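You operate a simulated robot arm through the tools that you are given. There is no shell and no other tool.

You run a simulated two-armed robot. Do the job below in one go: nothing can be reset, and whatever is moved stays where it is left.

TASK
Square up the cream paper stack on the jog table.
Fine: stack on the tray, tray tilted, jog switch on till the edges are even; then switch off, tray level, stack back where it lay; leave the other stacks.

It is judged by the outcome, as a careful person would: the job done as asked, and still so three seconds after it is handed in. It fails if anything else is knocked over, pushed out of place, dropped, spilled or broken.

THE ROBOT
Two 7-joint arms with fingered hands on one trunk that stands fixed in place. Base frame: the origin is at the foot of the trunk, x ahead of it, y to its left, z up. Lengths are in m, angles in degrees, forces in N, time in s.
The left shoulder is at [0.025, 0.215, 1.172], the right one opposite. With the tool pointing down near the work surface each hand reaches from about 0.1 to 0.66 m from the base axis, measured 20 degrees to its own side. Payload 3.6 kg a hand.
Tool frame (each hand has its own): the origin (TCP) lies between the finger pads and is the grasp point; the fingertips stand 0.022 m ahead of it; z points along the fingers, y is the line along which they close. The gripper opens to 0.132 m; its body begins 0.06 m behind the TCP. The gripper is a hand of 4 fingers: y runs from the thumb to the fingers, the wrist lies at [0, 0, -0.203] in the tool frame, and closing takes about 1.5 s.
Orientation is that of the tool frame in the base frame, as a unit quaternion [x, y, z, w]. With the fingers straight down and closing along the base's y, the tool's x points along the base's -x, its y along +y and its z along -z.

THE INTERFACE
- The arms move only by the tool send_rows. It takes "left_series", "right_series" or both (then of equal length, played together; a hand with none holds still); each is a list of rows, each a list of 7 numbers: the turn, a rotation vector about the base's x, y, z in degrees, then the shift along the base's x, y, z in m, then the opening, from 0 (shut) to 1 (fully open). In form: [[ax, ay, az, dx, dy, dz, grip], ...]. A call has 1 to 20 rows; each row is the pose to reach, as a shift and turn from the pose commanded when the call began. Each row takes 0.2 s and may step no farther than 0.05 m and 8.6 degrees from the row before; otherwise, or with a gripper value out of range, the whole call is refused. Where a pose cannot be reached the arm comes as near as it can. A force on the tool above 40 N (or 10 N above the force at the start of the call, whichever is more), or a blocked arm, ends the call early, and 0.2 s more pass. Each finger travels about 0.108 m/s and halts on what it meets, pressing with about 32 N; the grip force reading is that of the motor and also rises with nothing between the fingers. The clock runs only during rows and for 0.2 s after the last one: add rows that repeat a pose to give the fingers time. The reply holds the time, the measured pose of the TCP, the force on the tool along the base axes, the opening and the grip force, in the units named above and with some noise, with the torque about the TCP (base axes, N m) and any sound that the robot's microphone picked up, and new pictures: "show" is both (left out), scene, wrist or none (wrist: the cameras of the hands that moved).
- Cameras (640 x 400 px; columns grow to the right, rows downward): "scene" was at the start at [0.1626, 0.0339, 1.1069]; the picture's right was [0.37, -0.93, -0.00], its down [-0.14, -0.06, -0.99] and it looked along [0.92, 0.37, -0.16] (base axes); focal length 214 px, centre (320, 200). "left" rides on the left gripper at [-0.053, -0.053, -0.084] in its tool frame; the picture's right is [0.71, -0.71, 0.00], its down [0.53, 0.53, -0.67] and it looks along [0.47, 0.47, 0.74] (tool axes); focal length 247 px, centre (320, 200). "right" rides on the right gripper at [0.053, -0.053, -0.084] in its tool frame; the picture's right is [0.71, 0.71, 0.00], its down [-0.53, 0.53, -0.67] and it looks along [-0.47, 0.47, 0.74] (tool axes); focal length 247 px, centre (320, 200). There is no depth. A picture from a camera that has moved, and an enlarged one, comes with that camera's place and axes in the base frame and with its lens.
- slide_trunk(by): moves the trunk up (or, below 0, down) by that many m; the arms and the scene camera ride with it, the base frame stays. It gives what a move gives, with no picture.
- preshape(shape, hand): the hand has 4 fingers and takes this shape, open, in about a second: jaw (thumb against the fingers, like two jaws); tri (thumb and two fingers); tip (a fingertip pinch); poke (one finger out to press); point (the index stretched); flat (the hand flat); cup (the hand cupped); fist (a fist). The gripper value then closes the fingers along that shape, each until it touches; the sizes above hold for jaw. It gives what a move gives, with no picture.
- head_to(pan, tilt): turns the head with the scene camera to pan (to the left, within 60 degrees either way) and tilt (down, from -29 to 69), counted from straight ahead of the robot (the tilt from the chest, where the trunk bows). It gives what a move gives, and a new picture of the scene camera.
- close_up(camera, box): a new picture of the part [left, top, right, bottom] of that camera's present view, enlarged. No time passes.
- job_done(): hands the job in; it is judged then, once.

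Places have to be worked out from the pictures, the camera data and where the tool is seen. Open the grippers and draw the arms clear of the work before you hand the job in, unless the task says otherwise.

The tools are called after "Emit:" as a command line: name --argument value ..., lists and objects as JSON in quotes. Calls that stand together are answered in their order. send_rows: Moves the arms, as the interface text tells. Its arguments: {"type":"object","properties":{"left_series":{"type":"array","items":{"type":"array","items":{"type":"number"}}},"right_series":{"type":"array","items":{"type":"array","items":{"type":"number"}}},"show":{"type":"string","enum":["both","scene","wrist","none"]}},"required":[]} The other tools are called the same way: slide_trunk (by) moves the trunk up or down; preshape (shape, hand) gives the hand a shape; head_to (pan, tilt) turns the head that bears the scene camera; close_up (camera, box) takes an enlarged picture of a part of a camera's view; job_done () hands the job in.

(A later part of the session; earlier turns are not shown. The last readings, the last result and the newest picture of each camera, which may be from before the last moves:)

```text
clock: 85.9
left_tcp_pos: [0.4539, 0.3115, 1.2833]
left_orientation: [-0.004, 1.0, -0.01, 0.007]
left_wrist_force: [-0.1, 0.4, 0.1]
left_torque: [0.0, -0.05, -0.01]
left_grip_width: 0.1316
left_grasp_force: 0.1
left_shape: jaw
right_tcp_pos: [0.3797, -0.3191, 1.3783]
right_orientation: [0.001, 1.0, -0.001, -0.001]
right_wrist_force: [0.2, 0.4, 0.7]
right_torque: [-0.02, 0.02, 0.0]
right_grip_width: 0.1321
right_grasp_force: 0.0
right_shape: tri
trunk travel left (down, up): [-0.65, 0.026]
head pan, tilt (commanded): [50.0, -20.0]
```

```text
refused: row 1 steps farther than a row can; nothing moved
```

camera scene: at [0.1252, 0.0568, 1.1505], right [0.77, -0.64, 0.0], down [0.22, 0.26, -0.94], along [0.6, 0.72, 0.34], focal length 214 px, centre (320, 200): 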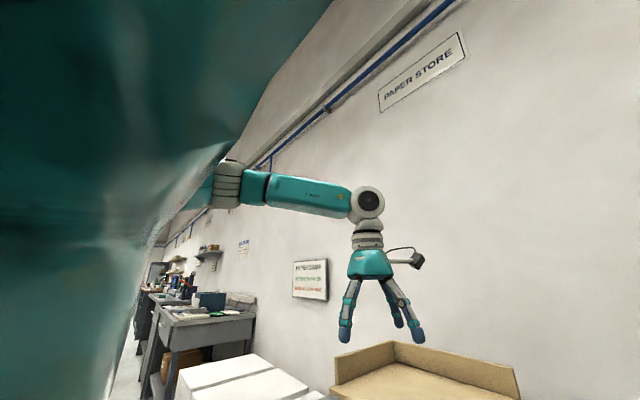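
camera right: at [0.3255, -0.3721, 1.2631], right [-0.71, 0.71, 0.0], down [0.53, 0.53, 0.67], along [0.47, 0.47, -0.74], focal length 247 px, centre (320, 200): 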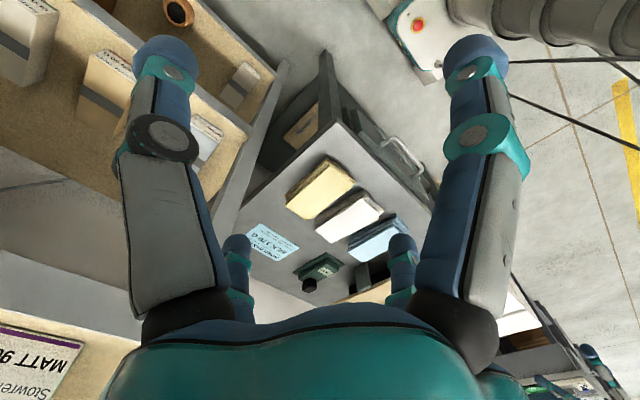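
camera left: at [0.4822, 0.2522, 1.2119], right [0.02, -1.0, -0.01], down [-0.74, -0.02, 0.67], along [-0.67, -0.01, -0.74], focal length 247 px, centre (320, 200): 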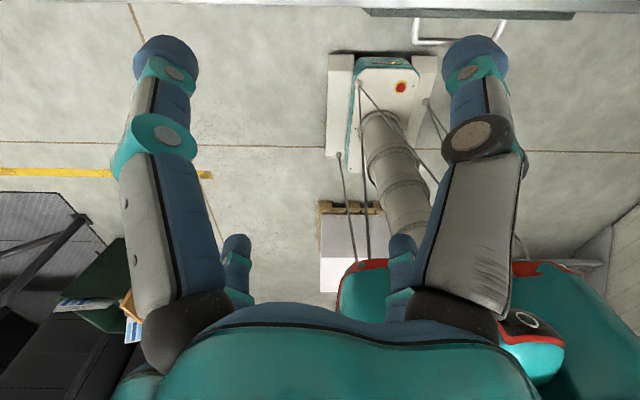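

Emit:
send_rows --left_series '[[0, 0, 0, -0.035, 0.025, -0.01, 1], [0, 0, 0, -0.07, 0.05, -0.02, 1], [0, 0, 0, -0.105, 0.075, -0.03, 1], [0, 0, 0, -0.14, 0.1, -0.045, 1], [0, 0, 0, -0.16, 0.11, -0.08, 1], [0, 0, 0, -0.16, 0.11, -0.125, 1], [0, 0, 0, -0.16, 0.11, -0.17, 1], [0, 0, 0, -0.16, 0.11, -0.215, 1], [0, 0, 0, -0.16, 0.11, -0.26, 1], [0, 0, 0, -0.16, 0.11, -0.3, 1], [0, 0, 0, -0.16, 0.11, -0.34, 1]]' --show "scene"

```text
clock: 88.3
left_tcp_pos: [0.2747, 0.4357, 1.0268]
left_orientation: [-0.004, 1.0, -0.009, 0.007]
left_wrist_force: [-0.4, 0.2, 0.5]
left_torque: [-0.01, 0.0, 0.0]
left_grip_width: 0.1319
left_grasp_force: 0.2
left_shape: jaw
left hand out of reach, approached as far as the arm can: row 9, 10, 11
right_tcp_pos: [0.3794, -0.3193, 1.3792]
right_orientation: [0.0, 1.0, 0.0, -0.001]
right_wrist_force: [-0.1, 0.6, -0.1]
right_torque: [0.04, 0.02, -0.02]
right_grip_width: 0.1319
right_grasp_force: 0.0
right_shape: tri
trunk travel left (down, up): [-0.65, 0.026]
head pan, tilt (commanded): [50.0, -20.0]
camera scene: at [0.1253, 0.0573, 1.3519], right [0.77, -0.64, 0.0], down [0.22, 0.26, -0.94], along [0.6, 0.72, 0.34], focal length 214 px, centre (320, 200)
```

scene: 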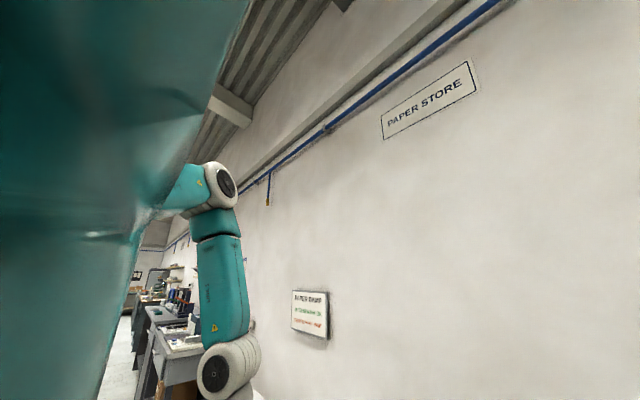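

The picture makes it clear: the upper arm is pinned at a joint limit pointing up-forward. I pull the hand back and outward so the elbow passes behind the shoulder axis, then take it down and bring it forward from below.

Emit:
send_rows --left_series '[[0, 0, 0, -0.02, 0.02, 0.03, 1], [0, 0, 0, -0.05, 0.045, 0.05, 1], [0, 0, 0, -0.08, 0.075, 0.06, 1], [0, 0, 0, -0.11, 0.105, 0.06, 1], [0, 0, 0, -0.13, 0.12, 0.03, 1], [0, 0, 0, -0.13, 0.12, -0.01, 1], [0, 0, 0, -0.13, 0.12, -0.055, 1], [0, 0, 0, -0.13, 0.12, -0.1, 1], [0, 0, 0, -0.13, 0.12, -0.145, 1], [0, 0, 0, -0.13, 0.12, -0.18, 1], [0, 0, 0, -0.1, 0.11, -0.19, 1], [0, 0, 0, -0.06, 0.1, -0.19, 1], [0, 0, 0, -0.02, 0.09, -0.19, 1], [0, 0, 0, 0.02, 0.08, -0.19, 1], [0, 0, 0, 0.06, 0.07, -0.17, 1]]' --show "scene"

```text
clock: 91.5
left_tcp_pos: [0.3365, 0.5007, 0.8536]
left_orientation: [-0.004, 1.0, -0.009, 0.006]
left_wrist_force: [0.1, -0.5, 0.3]
left_torque: [0.01, 0.01, 0.01]
left_grip_width: 0.1319
left_grasp_force: 0.1
left_shape: jaw
right_tcp_pos: [0.3796, -0.3197, 1.3786]
right_orientation: [0.0, 1.0, 0.0, 0.0]
right_wrist_force: [-0.5, 0.3, -0.3]
right_torque: [-0.01, 0.01, 0.01]
right_grip_width: 0.1317
right_grasp_force: 0.0
right_shape: tri
trunk travel left (down, up): [-0.65, 0.026]
head pan, tilt (commanded): [50.0, -20.0]
camera scene: at [0.1254, 0.0571, 1.3519], right [0.77, -0.64, 0.0], down [0.22, 0.26, -0.94], along [0.6, 0.72, 0.34], focal length 214 px, centre (320, 200)
```

scene: 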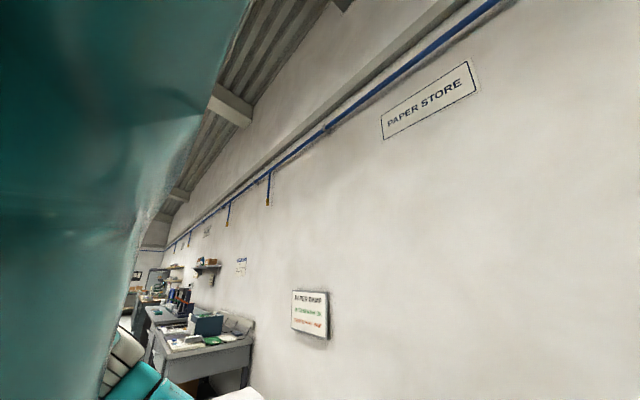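

The elbow is now low and no stalls were reported. I raise the hand and swing it forward and to the right, staying above 1.0 m.

Emit:
send_rows --left_series '[[0, 0, 0, 0, -0.01, 0.045, 1], [0, 0, 0, 0, -0.02, 0.09, 1], [0, 0, 0, 0.01, -0.03, 0.135, 1], [0, 0, 0, 0.03, -0.05, 0.17, 1], [0, 0, 0, 0.06, -0.08, 0.19, 1], [0, 0, 0, 0.09, -0.11, 0.2, 1], [0, 0, 0, 0.11, -0.15, 0.2, 1], [0, 0, 0, 0.12, -0.19, 0.2, 1], [0, 0, 0, 0.12, -0.23, 0.2, 1], [0, 0, 0, 0.12, -0.27, 0.2, 1], [0, 0, 0, 0.12, -0.31, 0.2, 1], [0, 0, 0, 0.12, -0.35, 0.2, 1], [0, 0, 0, 0.12, -0.39, 0.2, 1]]' --show "scene"

```text
clock: 94.3
left_tcp_pos: [0.4563, 0.1098, 1.0565]
left_orientation: [-0.004, 1.0, -0.008, 0.007]
left_wrist_force: [-0.5, 0.2, -0.6]
left_torque: [0.05, -0.03, -0.03]
left_grip_width: 0.1321
left_grasp_force: 0.1
left_shape: jaw
right_tcp_pos: [0.3789, -0.3195, 1.3795]
right_orientation: [0.001, 1.0, 0.0, -0.001]
right_wrist_force: [-0.3, -0.2, 0.9]
right_torque: [0.03, 0.0, -0.03]
right_grip_width: 0.1319
right_grasp_force: 0.0
right_shape: tri
trunk travel left (down, up): [-0.65, 0.026]
head pan, tilt (commanded): [50.0, -20.0]
camera scene: at [0.1253, 0.0561, 1.352], right [0.77, -0.64, 0.0], down [0.22, 0.26, -0.94], along [0.6, 0.72, 0.34], focal length 214 px, centre (320, 200)
```

scene: 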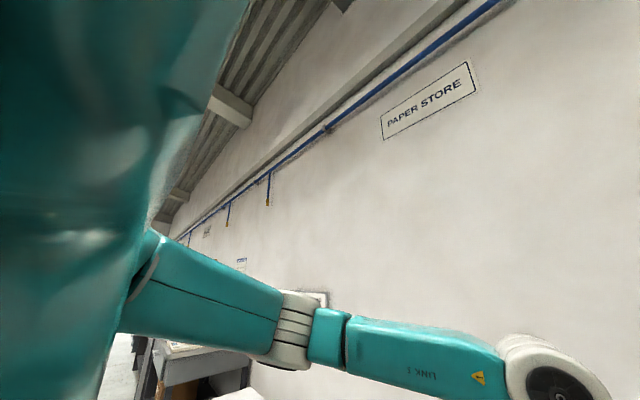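

The left arm now crosses the midline freely. I look down at the table with the head from this height, and move the left hand on toward the cream stack with a yaw of −43.5°.

Emit:
send_rows --left_series '[[0, 0, -7, 0, -0.03, 0.01, 1], [0, 0, -14, 0, -0.06, 0.02, 1], [0, 0, -21, 0.01, -0.09, 0.03, 1], [0, 0, -28, 0.02, -0.12, 0.03, 1], [0, 0, -35, 0.03, -0.15, 0.03, 1], [0, 0, -42, 0.04, -0.17, 0.03, 1], [0, 0, -43.5, 0.04, -0.18, 0.03, 1]]' --show "wrist"

Emit:
head_to --pan 0 --tilt 50

```text
clock: 95.9
left_tcp_pos: [0.4962, -0.0681, 1.0864]
left_orientation: [0.368, 0.93, -0.012, 0.005]
left_wrist_force: [-0.1, -0.6, -1.0]
left_torque: [-0.04, -0.02, 0.01]
left_grip_width: 0.1321
left_grasp_force: 0.0
left_shape: jaw
right_tcp_pos: [0.3779, -0.3175, 1.3789]
right_orientation: [-0.001, 1.0, 0.0, -0.001]
right_wrist_force: [-0.4, -0.8, -0.2]
right_torque: [0.01, -0.01, 0.0]
right_grip_width: 0.1321
right_grasp_force: 0.1
right_shape: tri
trunk travel left (down, up): [-0.65, 0.026]
head pan, tilt (commanded): [50.0, -20.0]
camera left: at [0.5005, -0.1405, 1.1724], right [-1.0, -0.03, 0.0], down [-0.02, 0.76, 0.65], along [-0.02, 0.65, -0.76], focal length 247 px, centre (320, 200)
```

left: 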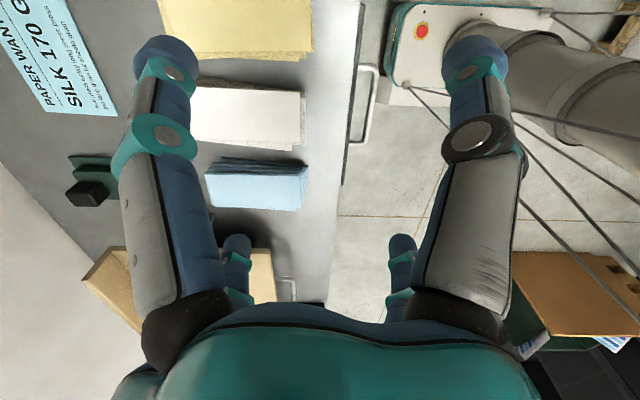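

```text
clock: 97.3
left_tcp_pos: [0.4963, -0.0662, 1.0857]
left_orientation: [0.366, 0.93, -0.012, 0.003]
left_wrist_force: [0.4, -0.4, -0.2]
left_torque: [0.02, 0.0, 0.0]
left_grip_width: 0.1323
left_grasp_force: 0.1
left_shape: jaw
right_tcp_pos: [0.3783, -0.3184, 1.3782]
right_orientation: [0.0, 1.0, 0.0, -0.001]
right_wrist_force: [0.5, 0.6, -0.6]
right_torque: [0.02, 0.0, 0.01]
right_grip_width: 0.132
right_grasp_force: 0.0
right_shape: tri
trunk travel left (down, up): [-0.65, 0.026]
head pan, tilt (commanded): [0.0, 50.0]
camera scene: at [0.1531, -0.0008, 1.2448], right [0.0, -1.0, 0.0], down [-0.77, 0.0, -0.64], along [0.64, 0.0, -0.77], focal length 214 px, centre (320, 200)
```

scene: 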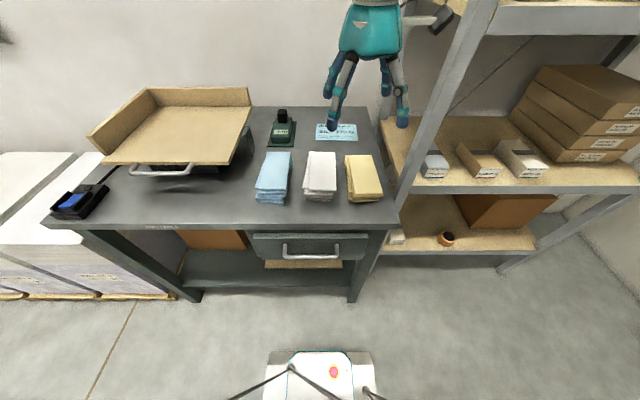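

The arm reaches with yaw −43.5° too, and the head now has an excellent overview. I take close-ups from this height to refine stack and tray positions.

Emit:
close_up --camera "scene" --box '[245, 140, 395, 215]'

Emit:
close_up --camera "scene" --box '[330, 145, 400, 210]'

Emit:
close_up --camera "scene" --box '[40, 75, 280, 235]'

Emit:
close_up --camera "left" --box '[150, 0, 350, 130]'

```text
4.27 times, centred on (320, 178) of scene
camera zoom: at [0.1531, -0.0008, 1.2448], right [0.0, -1.0, 0.0], down [-0.77, 0.0, -0.64], along [0.64, 0.0, -0.77], focal length 915 px, centre (320, 296)
```

zoom: 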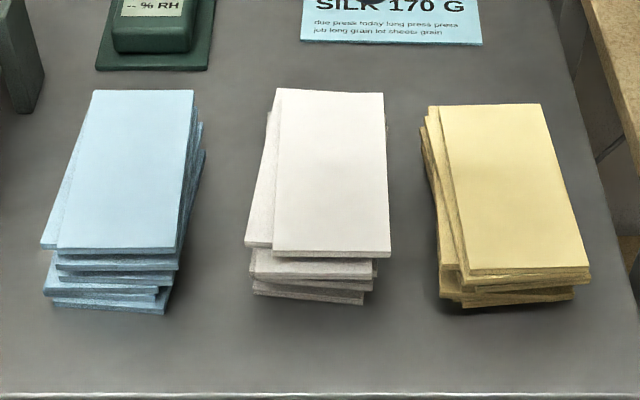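

```text
6.15 times, centred on (365, 178) of scene
camera zoom: at [0.1531, -0.0008, 1.2448], right [0.0, -1.0, 0.0], down [-0.77, 0.0, -0.64], along [0.64, 0.0, -0.77], focal length 1320 px, centre (43, 338)
```

zoom: 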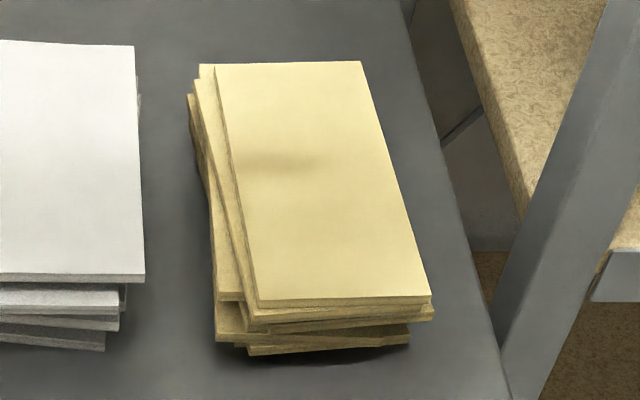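

```text
2.50 times, centred on (160, 155) of scene
camera zoom: at [0.1531, -0.0008, 1.2448], right [0.0, -1.0, 0.0], down [-0.77, 0.0, -0.64], along [0.64, 0.0, -0.77], focal length 536 px, centre (720, 312)
```

zoom: 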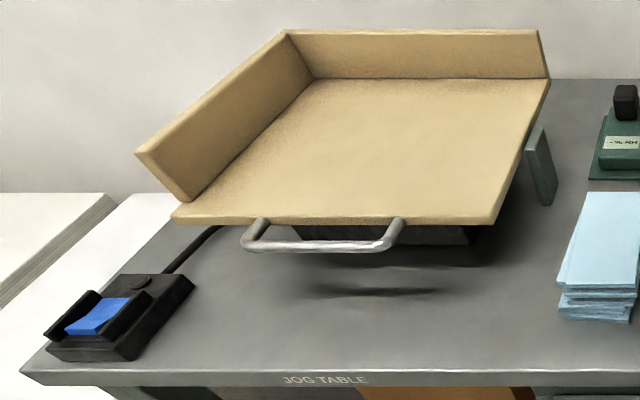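

```text
3.08 times, centred on (250, 65) of left
camera zoom: at [0.5006, -0.1403, 1.1722], right [-1.0, -0.03, 0.0], down [-0.02, 0.76, 0.65], along [-0.02, 0.65, -0.76], focal length 760 px, centre (535, 615)
```

zoom: 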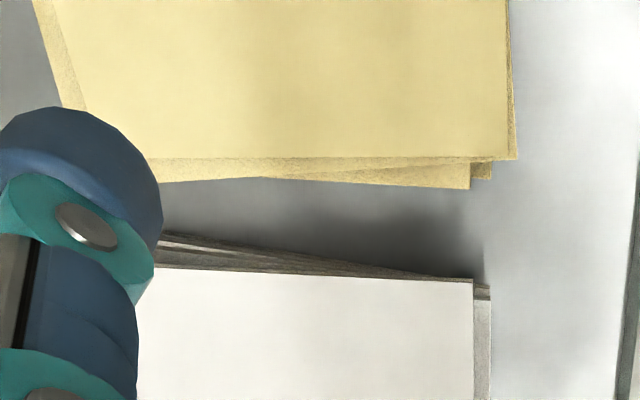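

Refined: the top sheet spans (0.512…0.666, −0.159…−0.084), the lower sheets stick out left to y −0.0755, and the white stack's edge is at y −0.044…−0.046. I raise the left hand relative to the trunk first, then lower the trunk so the shoulders come level with the wrist for the pick.

Emit:
send_rows --left_series '[[0, 0, 0, 0.0, -0.01, 0.045, 1], [0, 0, 0, 0.0, -0.02, 0.09, 1], [0, 0, 0, 0.0, -0.03, 0.135, 1], [0, 0, 0, 0.0, -0.035, 0.18, 1], [0, 0, 0, 0.0, -0.04, 0.22, 1]]' --show "none"

Emit:
slide_trunk --by -0.32

Emit:
head_to --pan -8 --tilt 30

```text
clock: 98.7
left_tcp_pos: [0.5336, -0.0392, 1.2553]
left_orientation: [0.295, 0.953, -0.049, -0.049]
left_wrist_force: [1.4, 0.2, 0.5]
left_torque: [-0.03, 0.01, -0.02]
left_grip_width: 0.1322
left_grasp_force: 0.1
left_shape: jaw
right_tcp_pos: [0.38, -0.319, 1.3797]
right_orientation: [0.0, 1.0, 0.0, -0.002]
right_wrist_force: [-1.1, 0.3, -1.0]
right_torque: [0.02, -0.03, -0.01]
right_grip_width: 0.1322
right_grasp_force: 0.1
right_shape: tri
trunk travel left (down, up): [-0.65, 0.026]
head pan, tilt (commanded): [0.0, 50.0]
stopped in row 5 (left hand): the arm was blocked; the commanded pose is now the measured one
```

```text
clock: 101.8
left_tcp_pos: [0.5313, -0.0422, 0.9369]
left_orientation: [0.298, 0.952, -0.047, -0.048]
left_wrist_force: [-0.6, -0.4, 0.0]
left_torque: [0.01, 0.0, -0.01]
left_grip_width: 0.1318
left_grasp_force: 0.0
left_shape: jaw
right_tcp_pos: [0.3784, -0.3204, 1.061]
right_orientation: [0.0, 1.0, 0.0, 0.001]
right_wrist_force: [0.1, 0.2, 0.9]
right_torque: [0.0, -0.01, 0.01]
right_grip_width: 0.1322
right_grasp_force: 0.2
right_shape: tri
trunk travel left (down, up): [-0.33, 0.346]
head pan, tilt (commanded): [0.0, 50.0]
```

```text
clock: 102.7
left_tcp_pos: [0.5322, -0.0439, 0.9355]
left_orientation: [0.299, 0.952, -0.047, -0.048]
left_wrist_force: [-0.1, 0.4, 0.1]
left_torque: [0.02, 0.01, 0.0]
left_grip_width: 0.132
left_grasp_force: 0.0
left_shape: jaw
right_tcp_pos: [0.3785, -0.3184, 1.0597]
right_orientation: [0.0, 1.0, 0.001, 0.0]
right_wrist_force: [-0.2, 0.6, -0.7]
right_torque: [0.0, -0.01, 0.01]
right_grip_width: 0.1321
right_grasp_force: 0.1
right_shape: tri
trunk travel left (down, up): [-0.33, 0.346]
head pan, tilt (commanded): [-8.0, 30.0]
camera scene: at [0.1678, -0.0134, 0.9491], right [-0.14, -0.99, 0.0], down [-0.5, 0.07, -0.87], along [0.86, -0.12, -0.5], focal length 214 px, centre (320, 200)
```

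scene: 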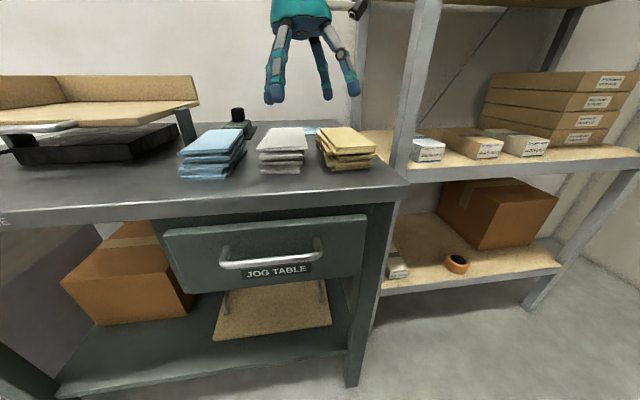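

The left arm was blocked during the lift (orientation is off by a few degrees), though it stayed clear of everything on the table. I look at the arm near the chest to see what it touches.

Emit:
head_to --pan 15 --tilt -15

```text
clock: 103.8
left_tcp_pos: [0.5309, -0.0438, 0.9358]
left_orientation: [0.299, 0.952, -0.047, -0.048]
left_wrist_force: [-0.3, -0.2, 0.0]
left_torque: [0.02, -0.04, -0.04]
left_grip_width: 0.132
left_grasp_force: 0.0
left_shape: jaw
right_tcp_pos: [0.3789, -0.3188, 1.0598]
right_orientation: [0.0, 1.0, 0.0, -0.002]
right_wrist_force: [-0.5, -0.1, 0.1]
right_torque: [0.01, 0.0, 0.02]
right_grip_width: 0.132
right_grasp_force: 0.0
right_shape: tri
trunk travel left (down, up): [-0.33, 0.346]
head pan, tilt (commanded): [15.0, -15.0]
camera scene: at [0.1561, 0.0199, 1.0199], right [0.26, -0.97, 0.0], down [0.25, 0.07, -0.97], along [0.93, 0.25, 0.26], focal length 214 px, centre (320, 200)
```

scene: 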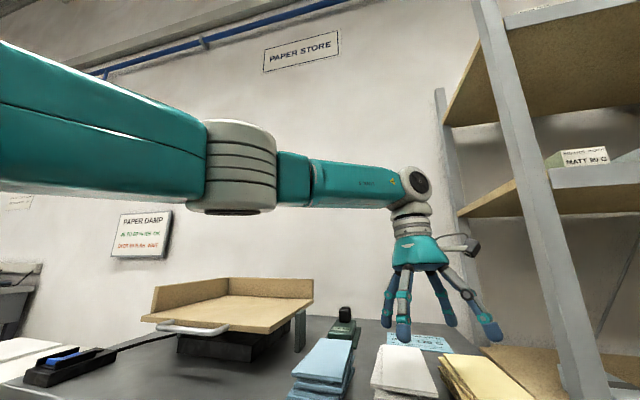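

Nothing is actually touching; the wrist just lagged (joint limit/tracking). I correct the orientation (yaw −43.5°, 4.5° lean for reach) while moving over the cream stack at a safe height.

Emit:
send_rows --left_series '[[0.23, -2.8, -2.1, 0.008, -0.015, 0, 1], [0.47, -5.6, -4.2, 0.016, -0.03, 0, 1], [0.7, -8.4, -6.3, 0.024, -0.045, 0, 1], [0.93, -11.13, -8.38, 0.032, -0.06, -0.005, 1], [0.93, -11.13, -8.38, 0.038, -0.071, -0.015, 1], [0.93, -11.13, -8.38, 0.038, -0.071, -0.015, 1]]' --show "both"

Emit:
head_to --pan -10 --tilt 20

Emit:
close_up --camera "right" --box '[180, 60, 460, 260]'

```text
clock: 105.1
left_tcp_pos: [0.6208, 0.0014, 0.9557]
left_orientation: [0.272, 0.96, -0.022, 0.067]
left_wrist_force: [0.9, -1.1, 0.5]
left_torque: [0.06, 0.0, 0.01]
left_grip_width: 0.1322
left_grasp_force: 0.0
left_shape: jaw
left hand out of reach, approached as far as the arm can: row 3, 4, 5, 6
right_tcp_pos: [0.3785, -0.3196, 1.0601]
right_orientation: [0.0, 1.0, 0.0, -0.001]
right_wrist_force: [-0.5, 0.2, -0.3]
right_torque: [-0.01, 0.0, -0.03]
right_grip_width: 0.1322
right_grasp_force: 0.0
right_shape: tri
trunk travel left (down, up): [-0.33, 0.346]
head pan, tilt (commanded): [15.0, -15.0]
stopped in row 6 (left hand): the arm was blocked; the commanded pose is now the measured one
camera scene: at [0.1563, 0.0202, 1.0199], right [0.26, -0.97, 0.0], down [0.25, 0.07, -0.97], along [0.93, 0.25, 0.26], focal length 214 px, centre (320, 200)
camera left: at [0.6284, -0.0648, 1.0474], right [-0.97, -0.24, -0.1], down [-0.25, 0.77, 0.58], along [-0.06, 0.59, -0.81], focal length 247 px, centre (320, 200)
```

scene: 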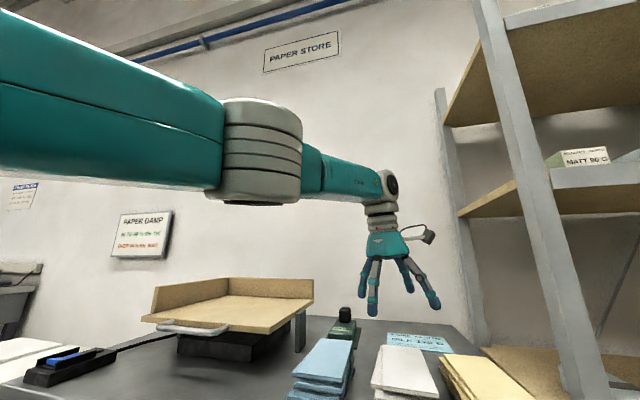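
left: 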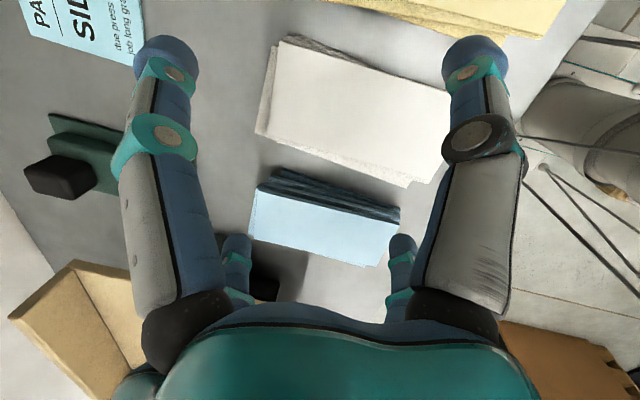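

```text
clock: 106.1
left_tcp_pos: [0.6208, -0.0014, 0.9568]
left_orientation: [0.272, 0.96, -0.021, 0.069]
left_wrist_force: [0.3, 0.0, 0.1]
left_torque: [0.0, 0.0, 0.01]
left_grip_width: 0.1322
left_grasp_force: 0.1
left_shape: jaw
right_tcp_pos: [0.3776, -0.3185, 1.0596]
right_orientation: [0.0, 1.0, 0.0, -0.001]
right_wrist_force: [0.3, 0.4, 0.4]
right_torque: [-0.03, 0.02, 0.04]
right_grip_width: 0.1322
right_grasp_force: 0.1
right_shape: tri
trunk travel left (down, up): [-0.33, 0.346]
head pan, tilt (commanded): [-10.0, 20.0]
camera scene: at [0.17, -0.0169, 0.9653], right [-0.17, -0.98, 0.0], down [-0.34, 0.06, -0.94], along [0.93, -0.16, -0.34], focal length 214 px, centre (320, 200)
```

scene: 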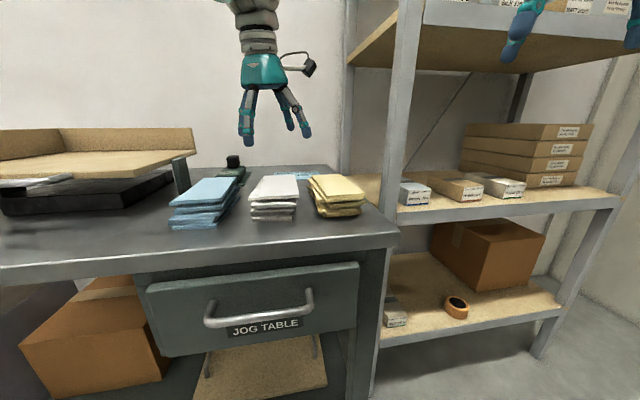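

```text
2.00 times, centred on (320, 160) of right
camera zoom: at [0.3248, -0.3728, 1.1434], right [-0.71, 0.71, 0.0], down [0.53, 0.53, 0.67], along [0.47, 0.47, -0.74], focal length 494 px, centre (320, 280)
```

zoom: 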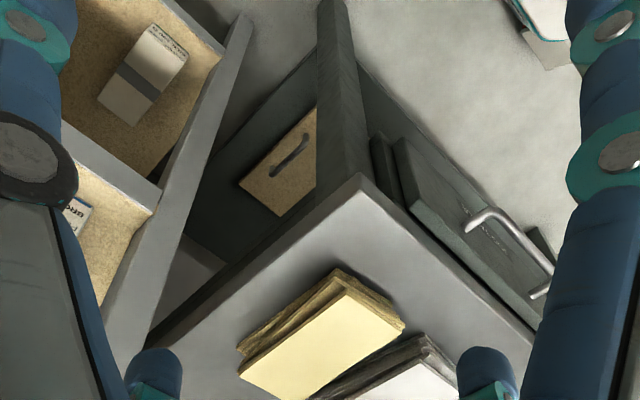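

The inward limit of the left shoulder explains it: with the tool down the left hand can't quite reach the cream stack. New plan: the right hand will shift the stack a few cm nearer, where the left can take it. I retract the left hand, restoring its orientation.

Emit:
send_rows --left_series '[[0, 0, 0, -0.03, 0.02, 0.01, 1], [0, 0, 0, -0.06, 0.045, 0.02, 1], [1, 1.3, -2.4, -0.09, 0.075, 0.03, 1], [2, 2.6, -4.8, -0.115, 0.11, 0.04, 1], [3, 3.9, -7.2, -0.135, 0.145, 0.05, 1], [4, 5.2, -9.5, -0.15, 0.18, 0.06, 1], [5.18, 6.47, -11.85, -0.165, 0.22, 0.065, 1], [5.18, 6.47, -11.85, -0.175, 0.26, 0.065, 1], [5.18, 6.47, -11.85, -0.185, 0.3, 0.065, 1], [5.18, 6.47, -11.85, -0.2, 0.34, 0.065, 1]]' --show "none"

Emit:
preshape --hand "right" --shape "jaw"

```text
clock: 108.3
left_tcp_pos: [0.4184, 0.3333, 1.0208]
left_orientation: [0.374, 0.927, 0.0, -0.001]
left_wrist_force: [0.0, 0.4, 1.3]
left_torque: [0.02, 0.02, 0.02]
left_grip_width: 0.1321
left_grasp_force: 0.2
left_shape: jaw
left hand out of reach, approached as far as the arm can: row 1, 2
right_tcp_pos: [0.378, -0.3191, 1.0611]
right_orientation: [0.001, 1.0, 0.0, -0.001]
right_wrist_force: [-0.2, -0.3, 0.1]
right_torque: [-0.02, -0.01, 0.02]
right_grip_width: 0.132
right_grasp_force: 0.1
right_shape: tri
trunk travel left (down, up): [-0.33, 0.346]
head pan, tilt (commanded): [-10.0, 20.0]
```

```text
clock: 109.2
left_tcp_pos: [0.4178, 0.3336, 1.0216]
left_orientation: [0.374, 0.927, 0.0, -0.001]
left_wrist_force: [-0.8, 0.0, 0.3]
left_torque: [0.0, 0.05, 0.0]
left_grip_width: 0.1318
left_grasp_force: 0.1
left_shape: jaw
right_tcp_pos: [0.3781, -0.3178, 1.0602]
right_orientation: [0.0, 1.0, 0.0, 0.0]
right_wrist_force: [-0.1, -0.5, 0.0]
right_torque: [-0.04, -0.02, 0.04]
right_grip_width: 0.1319
right_grasp_force: 0.1
right_shape: jaw
trunk travel left (down, up): [-0.33, 0.346]
head pan, tilt (commanded): [-10.0, 20.0]
```

The right hand is now in "jaw". I yaw it +46.8° (matching the stack's slight rotation) and bring it above the cream stack at a safe height.

Emit:
send_rows --right_series '[[0, 0, 7, 0.03, 0.025, -0.01, 1], [0, 0, 14, 0.06, 0.05, -0.02, 1], [0, 0, 21, 0.09, 0.075, -0.03, 1], [0, 0, 28, 0.12, 0.1, -0.045, 1], [0, 0, 35, 0.15, 0.125, -0.06, 1], [0, 0, 42, 0.175, 0.155, -0.08, 1], [0, 0, 46.8, 0.195, 0.18, -0.1, 1], [0, 0, 46.8, 0.207, 0.2, -0.125, 1], [0, 0, 46.8, 0.207, 0.2, -0.125, 1]]' --show "both"

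```text
clock: 111.2
left_tcp_pos: [0.4181, 0.3343, 1.0198]
left_orientation: [0.374, 0.927, 0.0, 0.0]
left_wrist_force: [0.2, 0.4, -1.0]
left_torque: [0.0, 0.04, 0.03]
left_grip_width: 0.1319
left_grasp_force: 0.0
left_shape: jaw
right_tcp_pos: [0.5866, -0.1184, 0.9334]
right_orientation: [-0.397, 0.918, 0.0, -0.001]
right_wrist_force: [0.6, -0.4, 0.6]
right_torque: [-0.02, 0.0, 0.0]
right_grip_width: 0.1318
right_grasp_force: 0.1
right_shape: jaw
trunk travel left (down, up): [-0.33, 0.346]
head pan, tilt (commanded): [-10.0, 20.0]
camera scene: at [0.1699, -0.017, 0.9652], right [-0.17, -0.98, 0.0], down [-0.34, 0.06, -0.94], along [0.93, -0.16, -0.34], focal length 214 px, centre (320, 200)
camera right: at [0.5884, -0.1945, 1.0164], right [-1.0, -0.03, 0.0], down [-0.02, 0.74, 0.67], along [-0.02, 0.67, -0.74], focal length 247 px, centre (320, 200)
```

scene: 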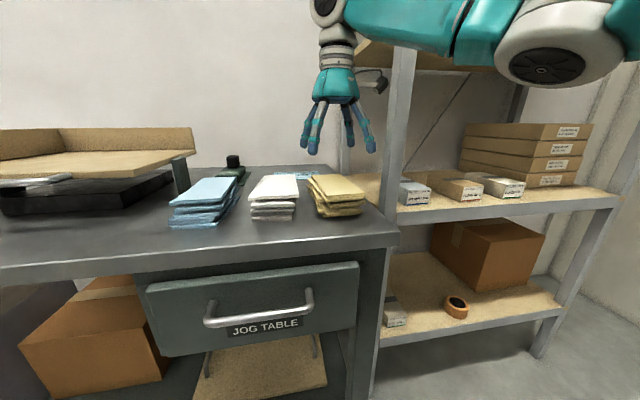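
right: 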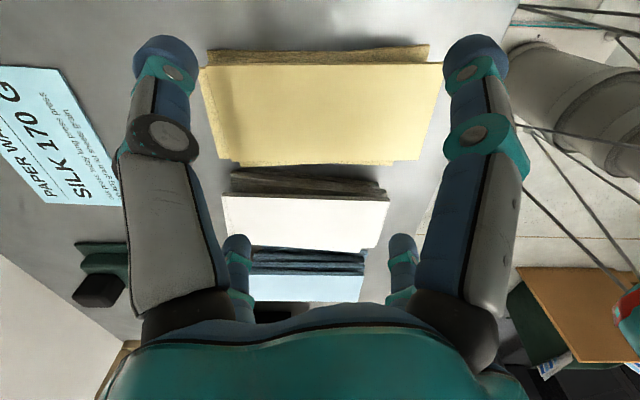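

Position estimates agree across cameras: the finger pairs should straddle the stack with a few millimetres to spare at the upper sheets. I descend slowly until the tips are just below the stack top, watching force.

Emit:
send_rows --right_series '[[0, 0, 0, -0.001, 0, -0.025, 1], [0, 0, 0, -0.001, 0, -0.05, 1], [0, 0, 0, -0.001, 0, -0.065, 1], [0, 0, 0, -0.001, 0, -0.073, 1]]' --show "both"

Emit:
close_up --camera "scene" --box '[230, 100, 400, 240]'

Emit:
close_up --camera "right" --box '[120, 0, 520, 280]'

```text
clock: 112.2
left_tcp_pos: [0.4179, 0.3338, 1.0197]
left_orientation: [0.375, 0.927, 0.0, 0.0]
left_wrist_force: [-0.2, -0.1, 0.4]
left_torque: [0.0, 0.0, -0.04]
left_grip_width: 0.1322
left_grasp_force: 0.2
left_shape: jaw
right_tcp_pos: [0.5853, -0.1175, 0.8606]
right_orientation: [-0.398, 0.917, -0.001, 0.001]
right_wrist_force: [0.1, 0.3, -0.7]
right_torque: [0.03, -0.03, 0.02]
right_grip_width: 0.1317
right_grasp_force: 0.0
right_shape: jaw
trunk travel left (down, up): [-0.33, 0.346]
head pan, tilt (commanded): [-10.0, 20.0]
camera scene: at [0.1701, -0.017, 0.9652], right [-0.17, -0.98, 0.0], down [-0.34, 0.06, -0.94], along [0.93, -0.16, -0.34], focal length 214 px, centre (320, 200)
camera right: at [0.5862, -0.1942, 0.9446], right [-1.0, -0.03, 0.0], down [-0.02, 0.74, 0.67], along [-0.02, 0.67, -0.74], focal length 247 px, centre (320, 200)
```

scene: 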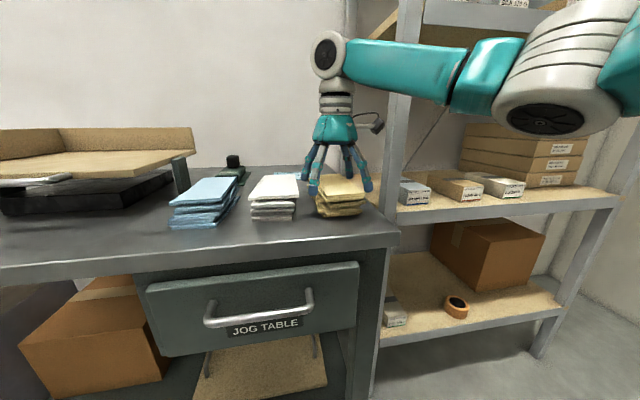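
right: 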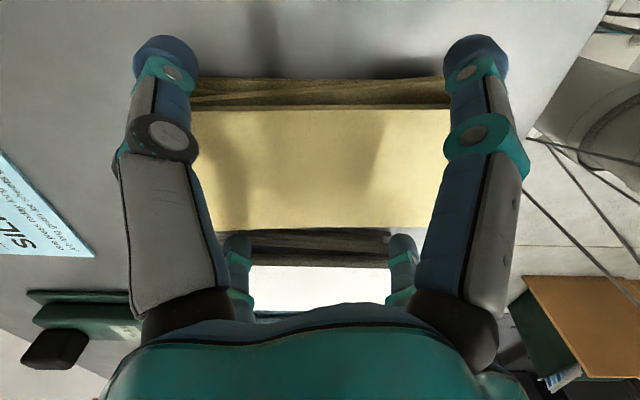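

```text
2.86 times, centred on (315, 170) of scene
camera zoom: at [0.1701, -0.017, 0.9652], right [-0.17, -0.98, 0.0], down [-0.34, 0.06, -0.94], along [0.93, -0.16, -0.34], focal length 613 px, centre (334, 286)
```

zoom: 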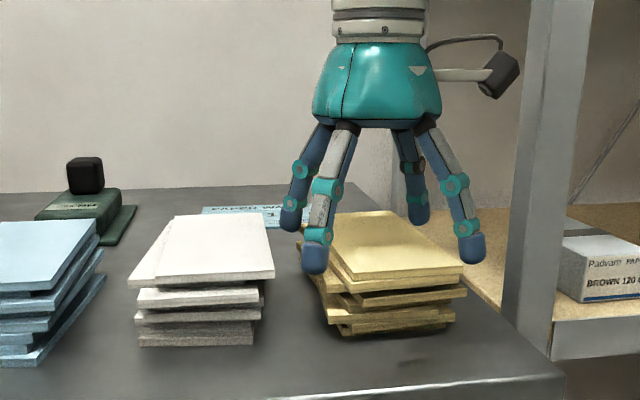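

```text
1.43 times, centred on (320, 140) of right
camera zoom: at [0.5862, -0.1942, 0.9446], right [-1.0, -0.03, 0.0], down [-0.02, 0.74, 0.67], along [-0.02, 0.67, -0.74], focal length 353 px, centre (320, 286)
```

zoom: 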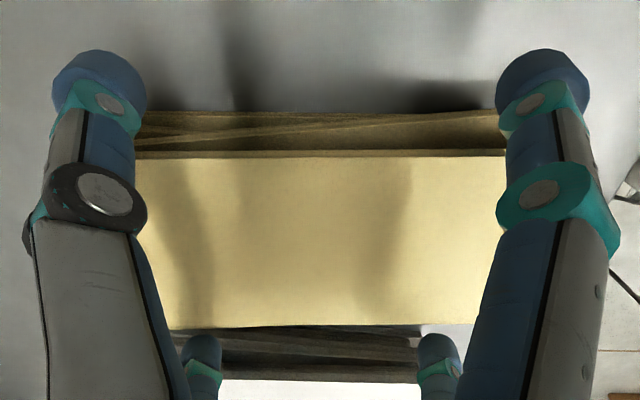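

The fingers straddle the stack as planned (clearance ~3 mm at the upper sheets). I go down another 1.5 cm with a 2 mm shift to the left, watching for contact.

Emit:
send_rows --right_series '[[0, 0, 0, 0, 0.002, -0.005, 1], [0, 0, 0, 0, 0.002, -0.01, 1], [0, 0, 0, 0, 0.002, -0.0155, 1], [0, 0, 0, 0, 0.002, -0.0155, 1]]' --show "both"

Emit:
close_up --camera "scene" --box '[270, 150, 400, 240]'

Emit:
close_up --camera "right" --box '[120, 0, 520, 280]'

```text
clock: 113.2
left_tcp_pos: [0.4185, 0.3334, 1.0204]
left_orientation: [0.374, 0.927, 0.0, -0.001]
left_wrist_force: [0.0, -0.5, 0.0]
left_torque: [0.0, -0.01, 0.01]
left_grip_width: 0.132
left_grasp_force: 0.1
left_shape: jaw
right_tcp_pos: [0.5835, -0.1173, 0.8462]
right_orientation: [-0.397, 0.918, 0.0, 0.0]
right_wrist_force: [-0.3, 0.0, 0.1]
right_torque: [-0.02, -0.01, 0.01]
right_grip_width: 0.132
right_grasp_force: 0.1
right_shape: jaw
trunk travel left (down, up): [-0.33, 0.346]
head pan, tilt (commanded): [-10.0, 20.0]
camera scene: at [0.17, -0.0169, 0.9652], right [-0.17, -0.98, 0.0], down [-0.34, 0.06, -0.94], along [0.93, -0.16, -0.34], focal length 214 px, centre (320, 200)
camera right: at [0.5854, -0.1933, 0.9295], right [-1.0, -0.03, 0.0], down [-0.02, 0.74, 0.67], along [-0.02, 0.67, -0.74], focal length 247 px, centre (320, 200)
```

scene: 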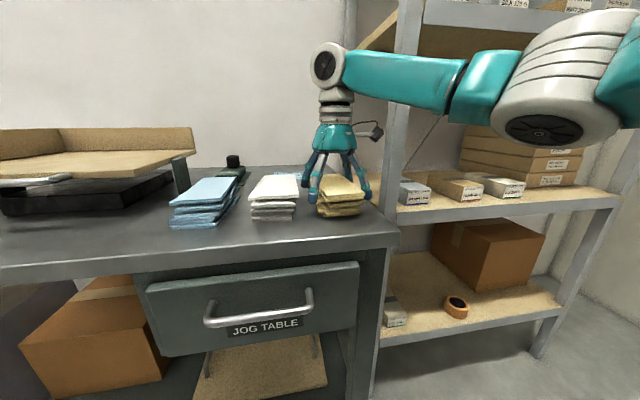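
right: 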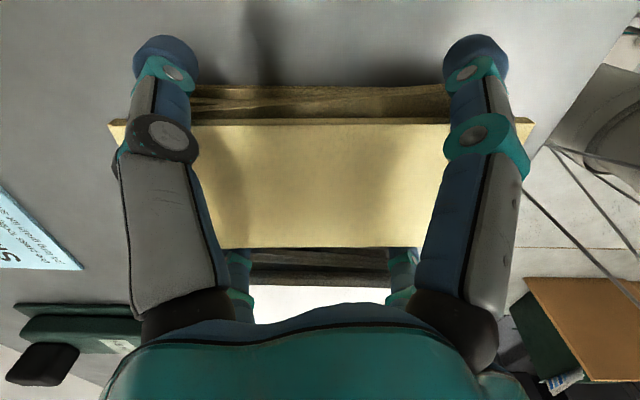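

```text
4.44 times, centred on (335, 195) of scene
camera zoom: at [0.17, -0.0169, 0.9652], right [-0.17, -0.98, 0.0], down [-0.34, 0.06, -0.94], along [0.93, -0.16, -0.34], focal length 953 px, centre (253, 222)
```

zoom: 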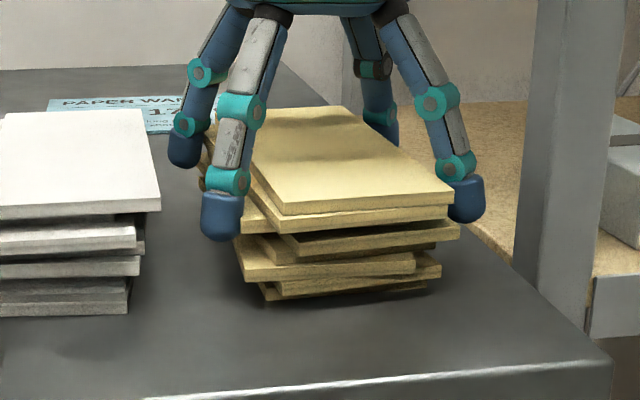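

```text
1.43 times, centred on (320, 140) of right
camera zoom: at [0.5854, -0.1933, 0.9295], right [-1.0, -0.03, 0.0], down [-0.02, 0.74, 0.67], along [-0.02, 0.67, -0.74], focal length 353 px, centre (320, 286)
```

zoom: 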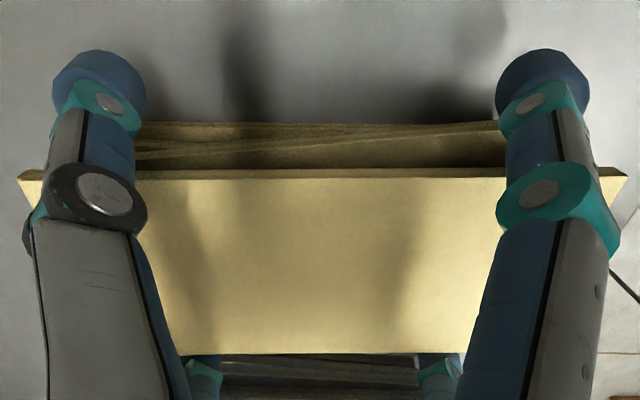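

Clean straddle and no contact forces. I close the fingers on the upper sheets and will test whether the stack holds together as one piece.

Emit:
send_rows --right_series '[[0, 0, 0, 0, 0, 0, 0.93], [0, 0, 0, 0, 0, 0, 0.86], [0, 0, 0, 0, 0, 0, 0.75], [0, 0, 0, 0, 0, 0, 0.6], [0, 0, 0, 0, 0, 0, 0.5], [0, 0, 0, 0, 0, 0, 0.5]]' --show "both"

Emit:
close_up --camera "scene" --box '[270, 150, 400, 240]'

```text
clock: 114.6
left_tcp_pos: [0.4169, 0.3343, 1.0207]
left_orientation: [0.375, 0.927, 0.0, -0.001]
left_wrist_force: [-0.3, 0.4, 0.4]
left_torque: [0.01, 0.0, -0.02]
left_grip_width: 0.1319
left_grasp_force: 0.1
left_shape: jaw
right_tcp_pos: [0.5835, -0.1173, 0.8458]
right_orientation: [-0.397, 0.918, 0.0, 0.0]
right_wrist_force: [0.4, 0.5, 0.9]
right_torque: [0.1, 0.02, 0.06]
right_grip_width: 0.0955
right_grasp_force: 32.0
right_shape: jaw
trunk travel left (down, up): [-0.33, 0.346]
head pan, tilt (commanded): [-10.0, 20.0]
camera scene: at [0.1701, -0.0169, 0.9652], right [-0.17, -0.98, 0.0], down [-0.34, 0.06, -0.94], along [0.93, -0.16, -0.34], focal length 214 px, centre (320, 200)
camera right: at [0.5855, -0.1932, 0.9295], right [-1.0, -0.03, 0.0], down [-0.02, 0.74, 0.67], along [-0.02, 0.67, -0.74], focal length 247 px, centre (320, 200)
```

scene: 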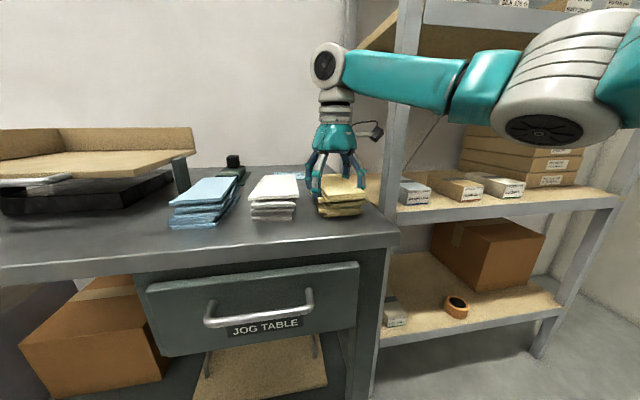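
right: 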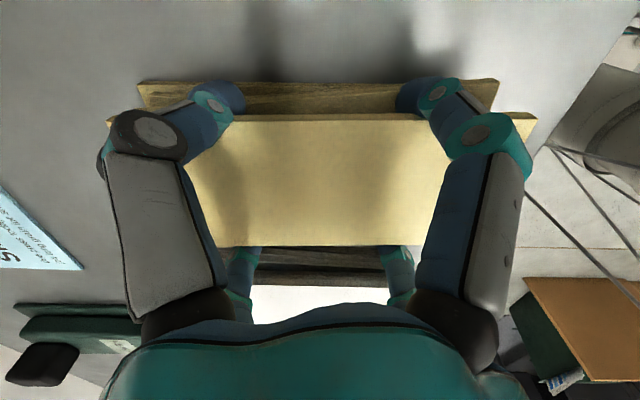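

```text
4.44 times, centred on (335, 195) of scene
camera zoom: at [0.1701, -0.0169, 0.9652], right [-0.17, -0.98, 0.0], down [-0.34, 0.06, -0.94], along [0.93, -0.16, -0.34], focal length 953 px, centre (253, 222)
```

zoom: 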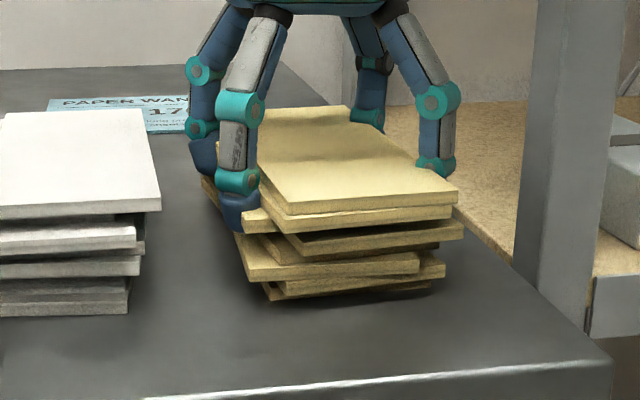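

The grip halted at 0.0955 with 32 N, and all sheets shifted together by a hair, suggesting the stack moves as one body. I test by lifting 1.2 cm.

Emit:
send_rows --right_series '[[0, 0, 0, 0, 0, 0.004, 0.5], [0, 0, 0, 0, 0, 0.008, 0.5], [0, 0, 0, 0, 0, 0.012, 0.5], [0, 0, 0, 0, 0, 0.012, 0.5]]' --show "both"

Emit:
close_up --camera "scene" --box '[270, 150, 400, 240]'

```text
clock: 115.6
left_tcp_pos: [0.4178, 0.3336, 1.0205]
left_orientation: [0.374, 0.927, 0.0, -0.001]
left_wrist_force: [0.0, 0.4, 0.2]
left_torque: [0.02, 0.03, 0.02]
left_grip_width: 0.1318
left_grasp_force: 0.1
left_shape: jaw
right_tcp_pos: [0.5853, -0.117, 0.8589]
right_orientation: [-0.397, 0.918, 0.0, -0.001]
right_wrist_force: [-0.3, 1.3, -3.8]
right_torque: [0.02, 0.02, 0.02]
right_grip_width: 0.0956
right_grasp_force: 31.6
right_shape: jaw
trunk travel left (down, up): [-0.33, 0.346]
head pan, tilt (commanded): [-10.0, 20.0]
camera scene: at [0.1704, -0.017, 0.9651], right [-0.17, -0.98, 0.0], down [-0.34, 0.06, -0.94], along [0.92, -0.16, -0.34], focal length 214 px, centre (320, 200)
camera right: at [0.5867, -0.1933, 0.9413], right [-1.0, -0.03, 0.0], down [-0.02, 0.74, 0.67], along [-0.02, 0.67, -0.74], focal length 247 px, centre (320, 200)
```

scene: 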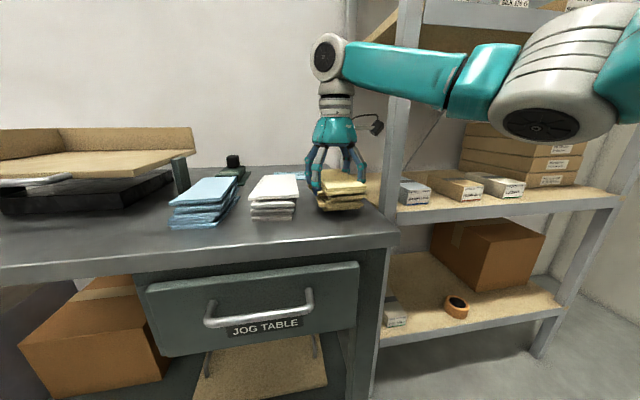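
right: 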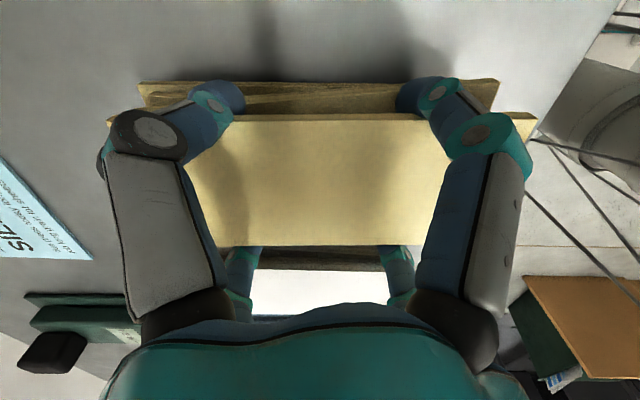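

```text
4.44 times, centred on (335, 195) of scene
camera zoom: at [0.1704, -0.017, 0.9651], right [-0.17, -0.98, 0.0], down [-0.34, 0.06, -0.94], along [0.92, -0.16, -0.34], focal length 953 px, centre (253, 222)
```

zoom: 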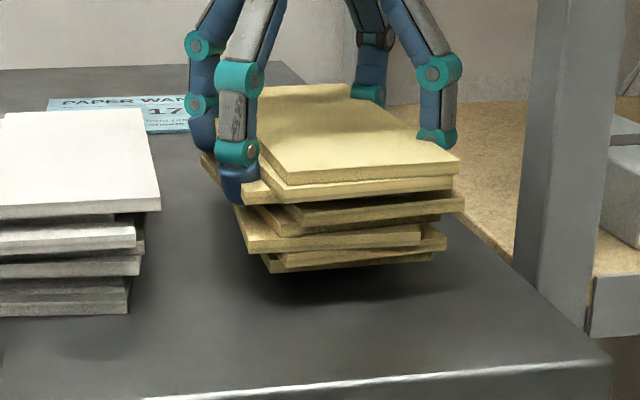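

The whole stack lifts as one piece, about 3.8 N. I now carry it 4.8 cm toward the robot and set it down where the left hand can also reach it.

Emit:
send_rows --right_series '[[0, 0, 0, -0.016, 0, 0.002, 0.5], [0, 0, 0, -0.032, 0, 0.002, 0.5], [0, 0, 0, -0.048, 0, 0.002, 0.5], [0, 0, 0, -0.048, 0, -0.003, 0.5], [0, 0, 0, -0.048, 0, -0.008, 0.5], [0, 0, 0, -0.048, 0, -0.0125, 0.5], [0, 0, 0, -0.048, 0, -0.0125, 0.5]]' --show "both"

Emit:
close_up --camera "scene" --box '[270, 150, 400, 240]'

```text
clock: 117.2
left_tcp_pos: [0.4168, 0.3343, 1.0216]
left_orientation: [0.375, 0.927, 0.0, -0.001]
left_wrist_force: [1.2, -0.1, 0.0]
left_torque: [0.03, -0.01, 0.03]
left_grip_width: 0.1318
left_grasp_force: 0.1
left_shape: jaw
right_tcp_pos: [0.5366, -0.1168, 0.8472]
right_orientation: [-0.397, 0.918, 0.001, 0.0]
right_wrist_force: [1.4, -0.1, -0.2]
right_torque: [0.07, 0.03, -0.03]
right_grip_width: 0.0954
right_grasp_force: 31.6
right_shape: jaw
trunk travel left (down, up): [-0.33, 0.346]
head pan, tilt (commanded): [-10.0, 20.0]
camera scene: at [0.17, -0.017, 0.9653], right [-0.17, -0.98, 0.0], down [-0.34, 0.06, -0.94], along [0.93, -0.16, -0.34], focal length 214 px, centre (320, 200)
camera right: at [0.5387, -0.193, 0.9294], right [-1.0, -0.03, 0.0], down [-0.02, 0.74, 0.67], along [-0.02, 0.67, -0.74], focal length 247 px, centre (320, 200)
```

scene: 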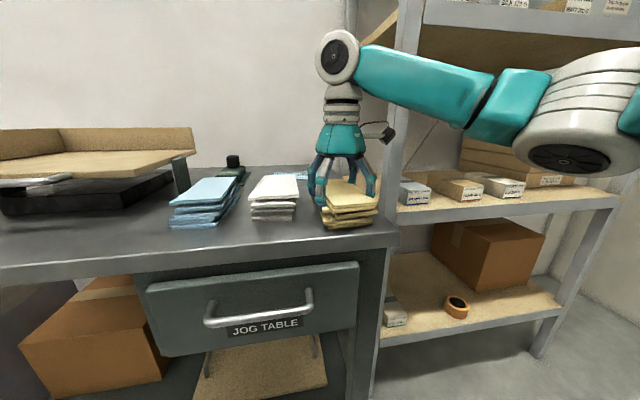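
right: 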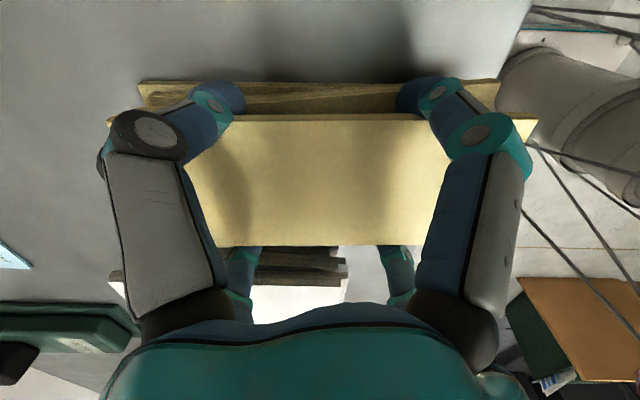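

```text
4.44 times, centred on (335, 195) of scene
camera zoom: at [0.17, -0.017, 0.9653], right [-0.17, -0.98, 0.0], down [-0.34, 0.06, -0.94], along [0.93, -0.16, -0.34], focal length 953 px, centre (253, 222)
```

zoom: 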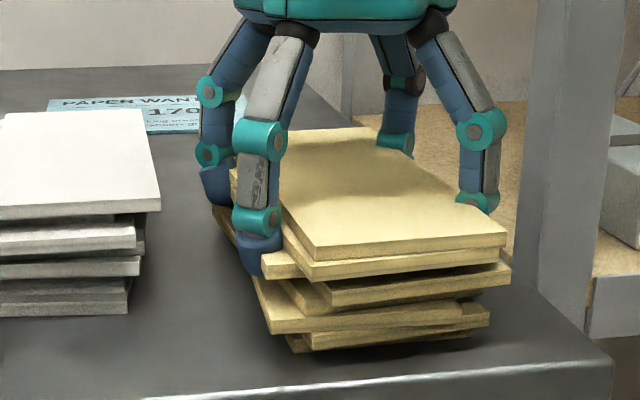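

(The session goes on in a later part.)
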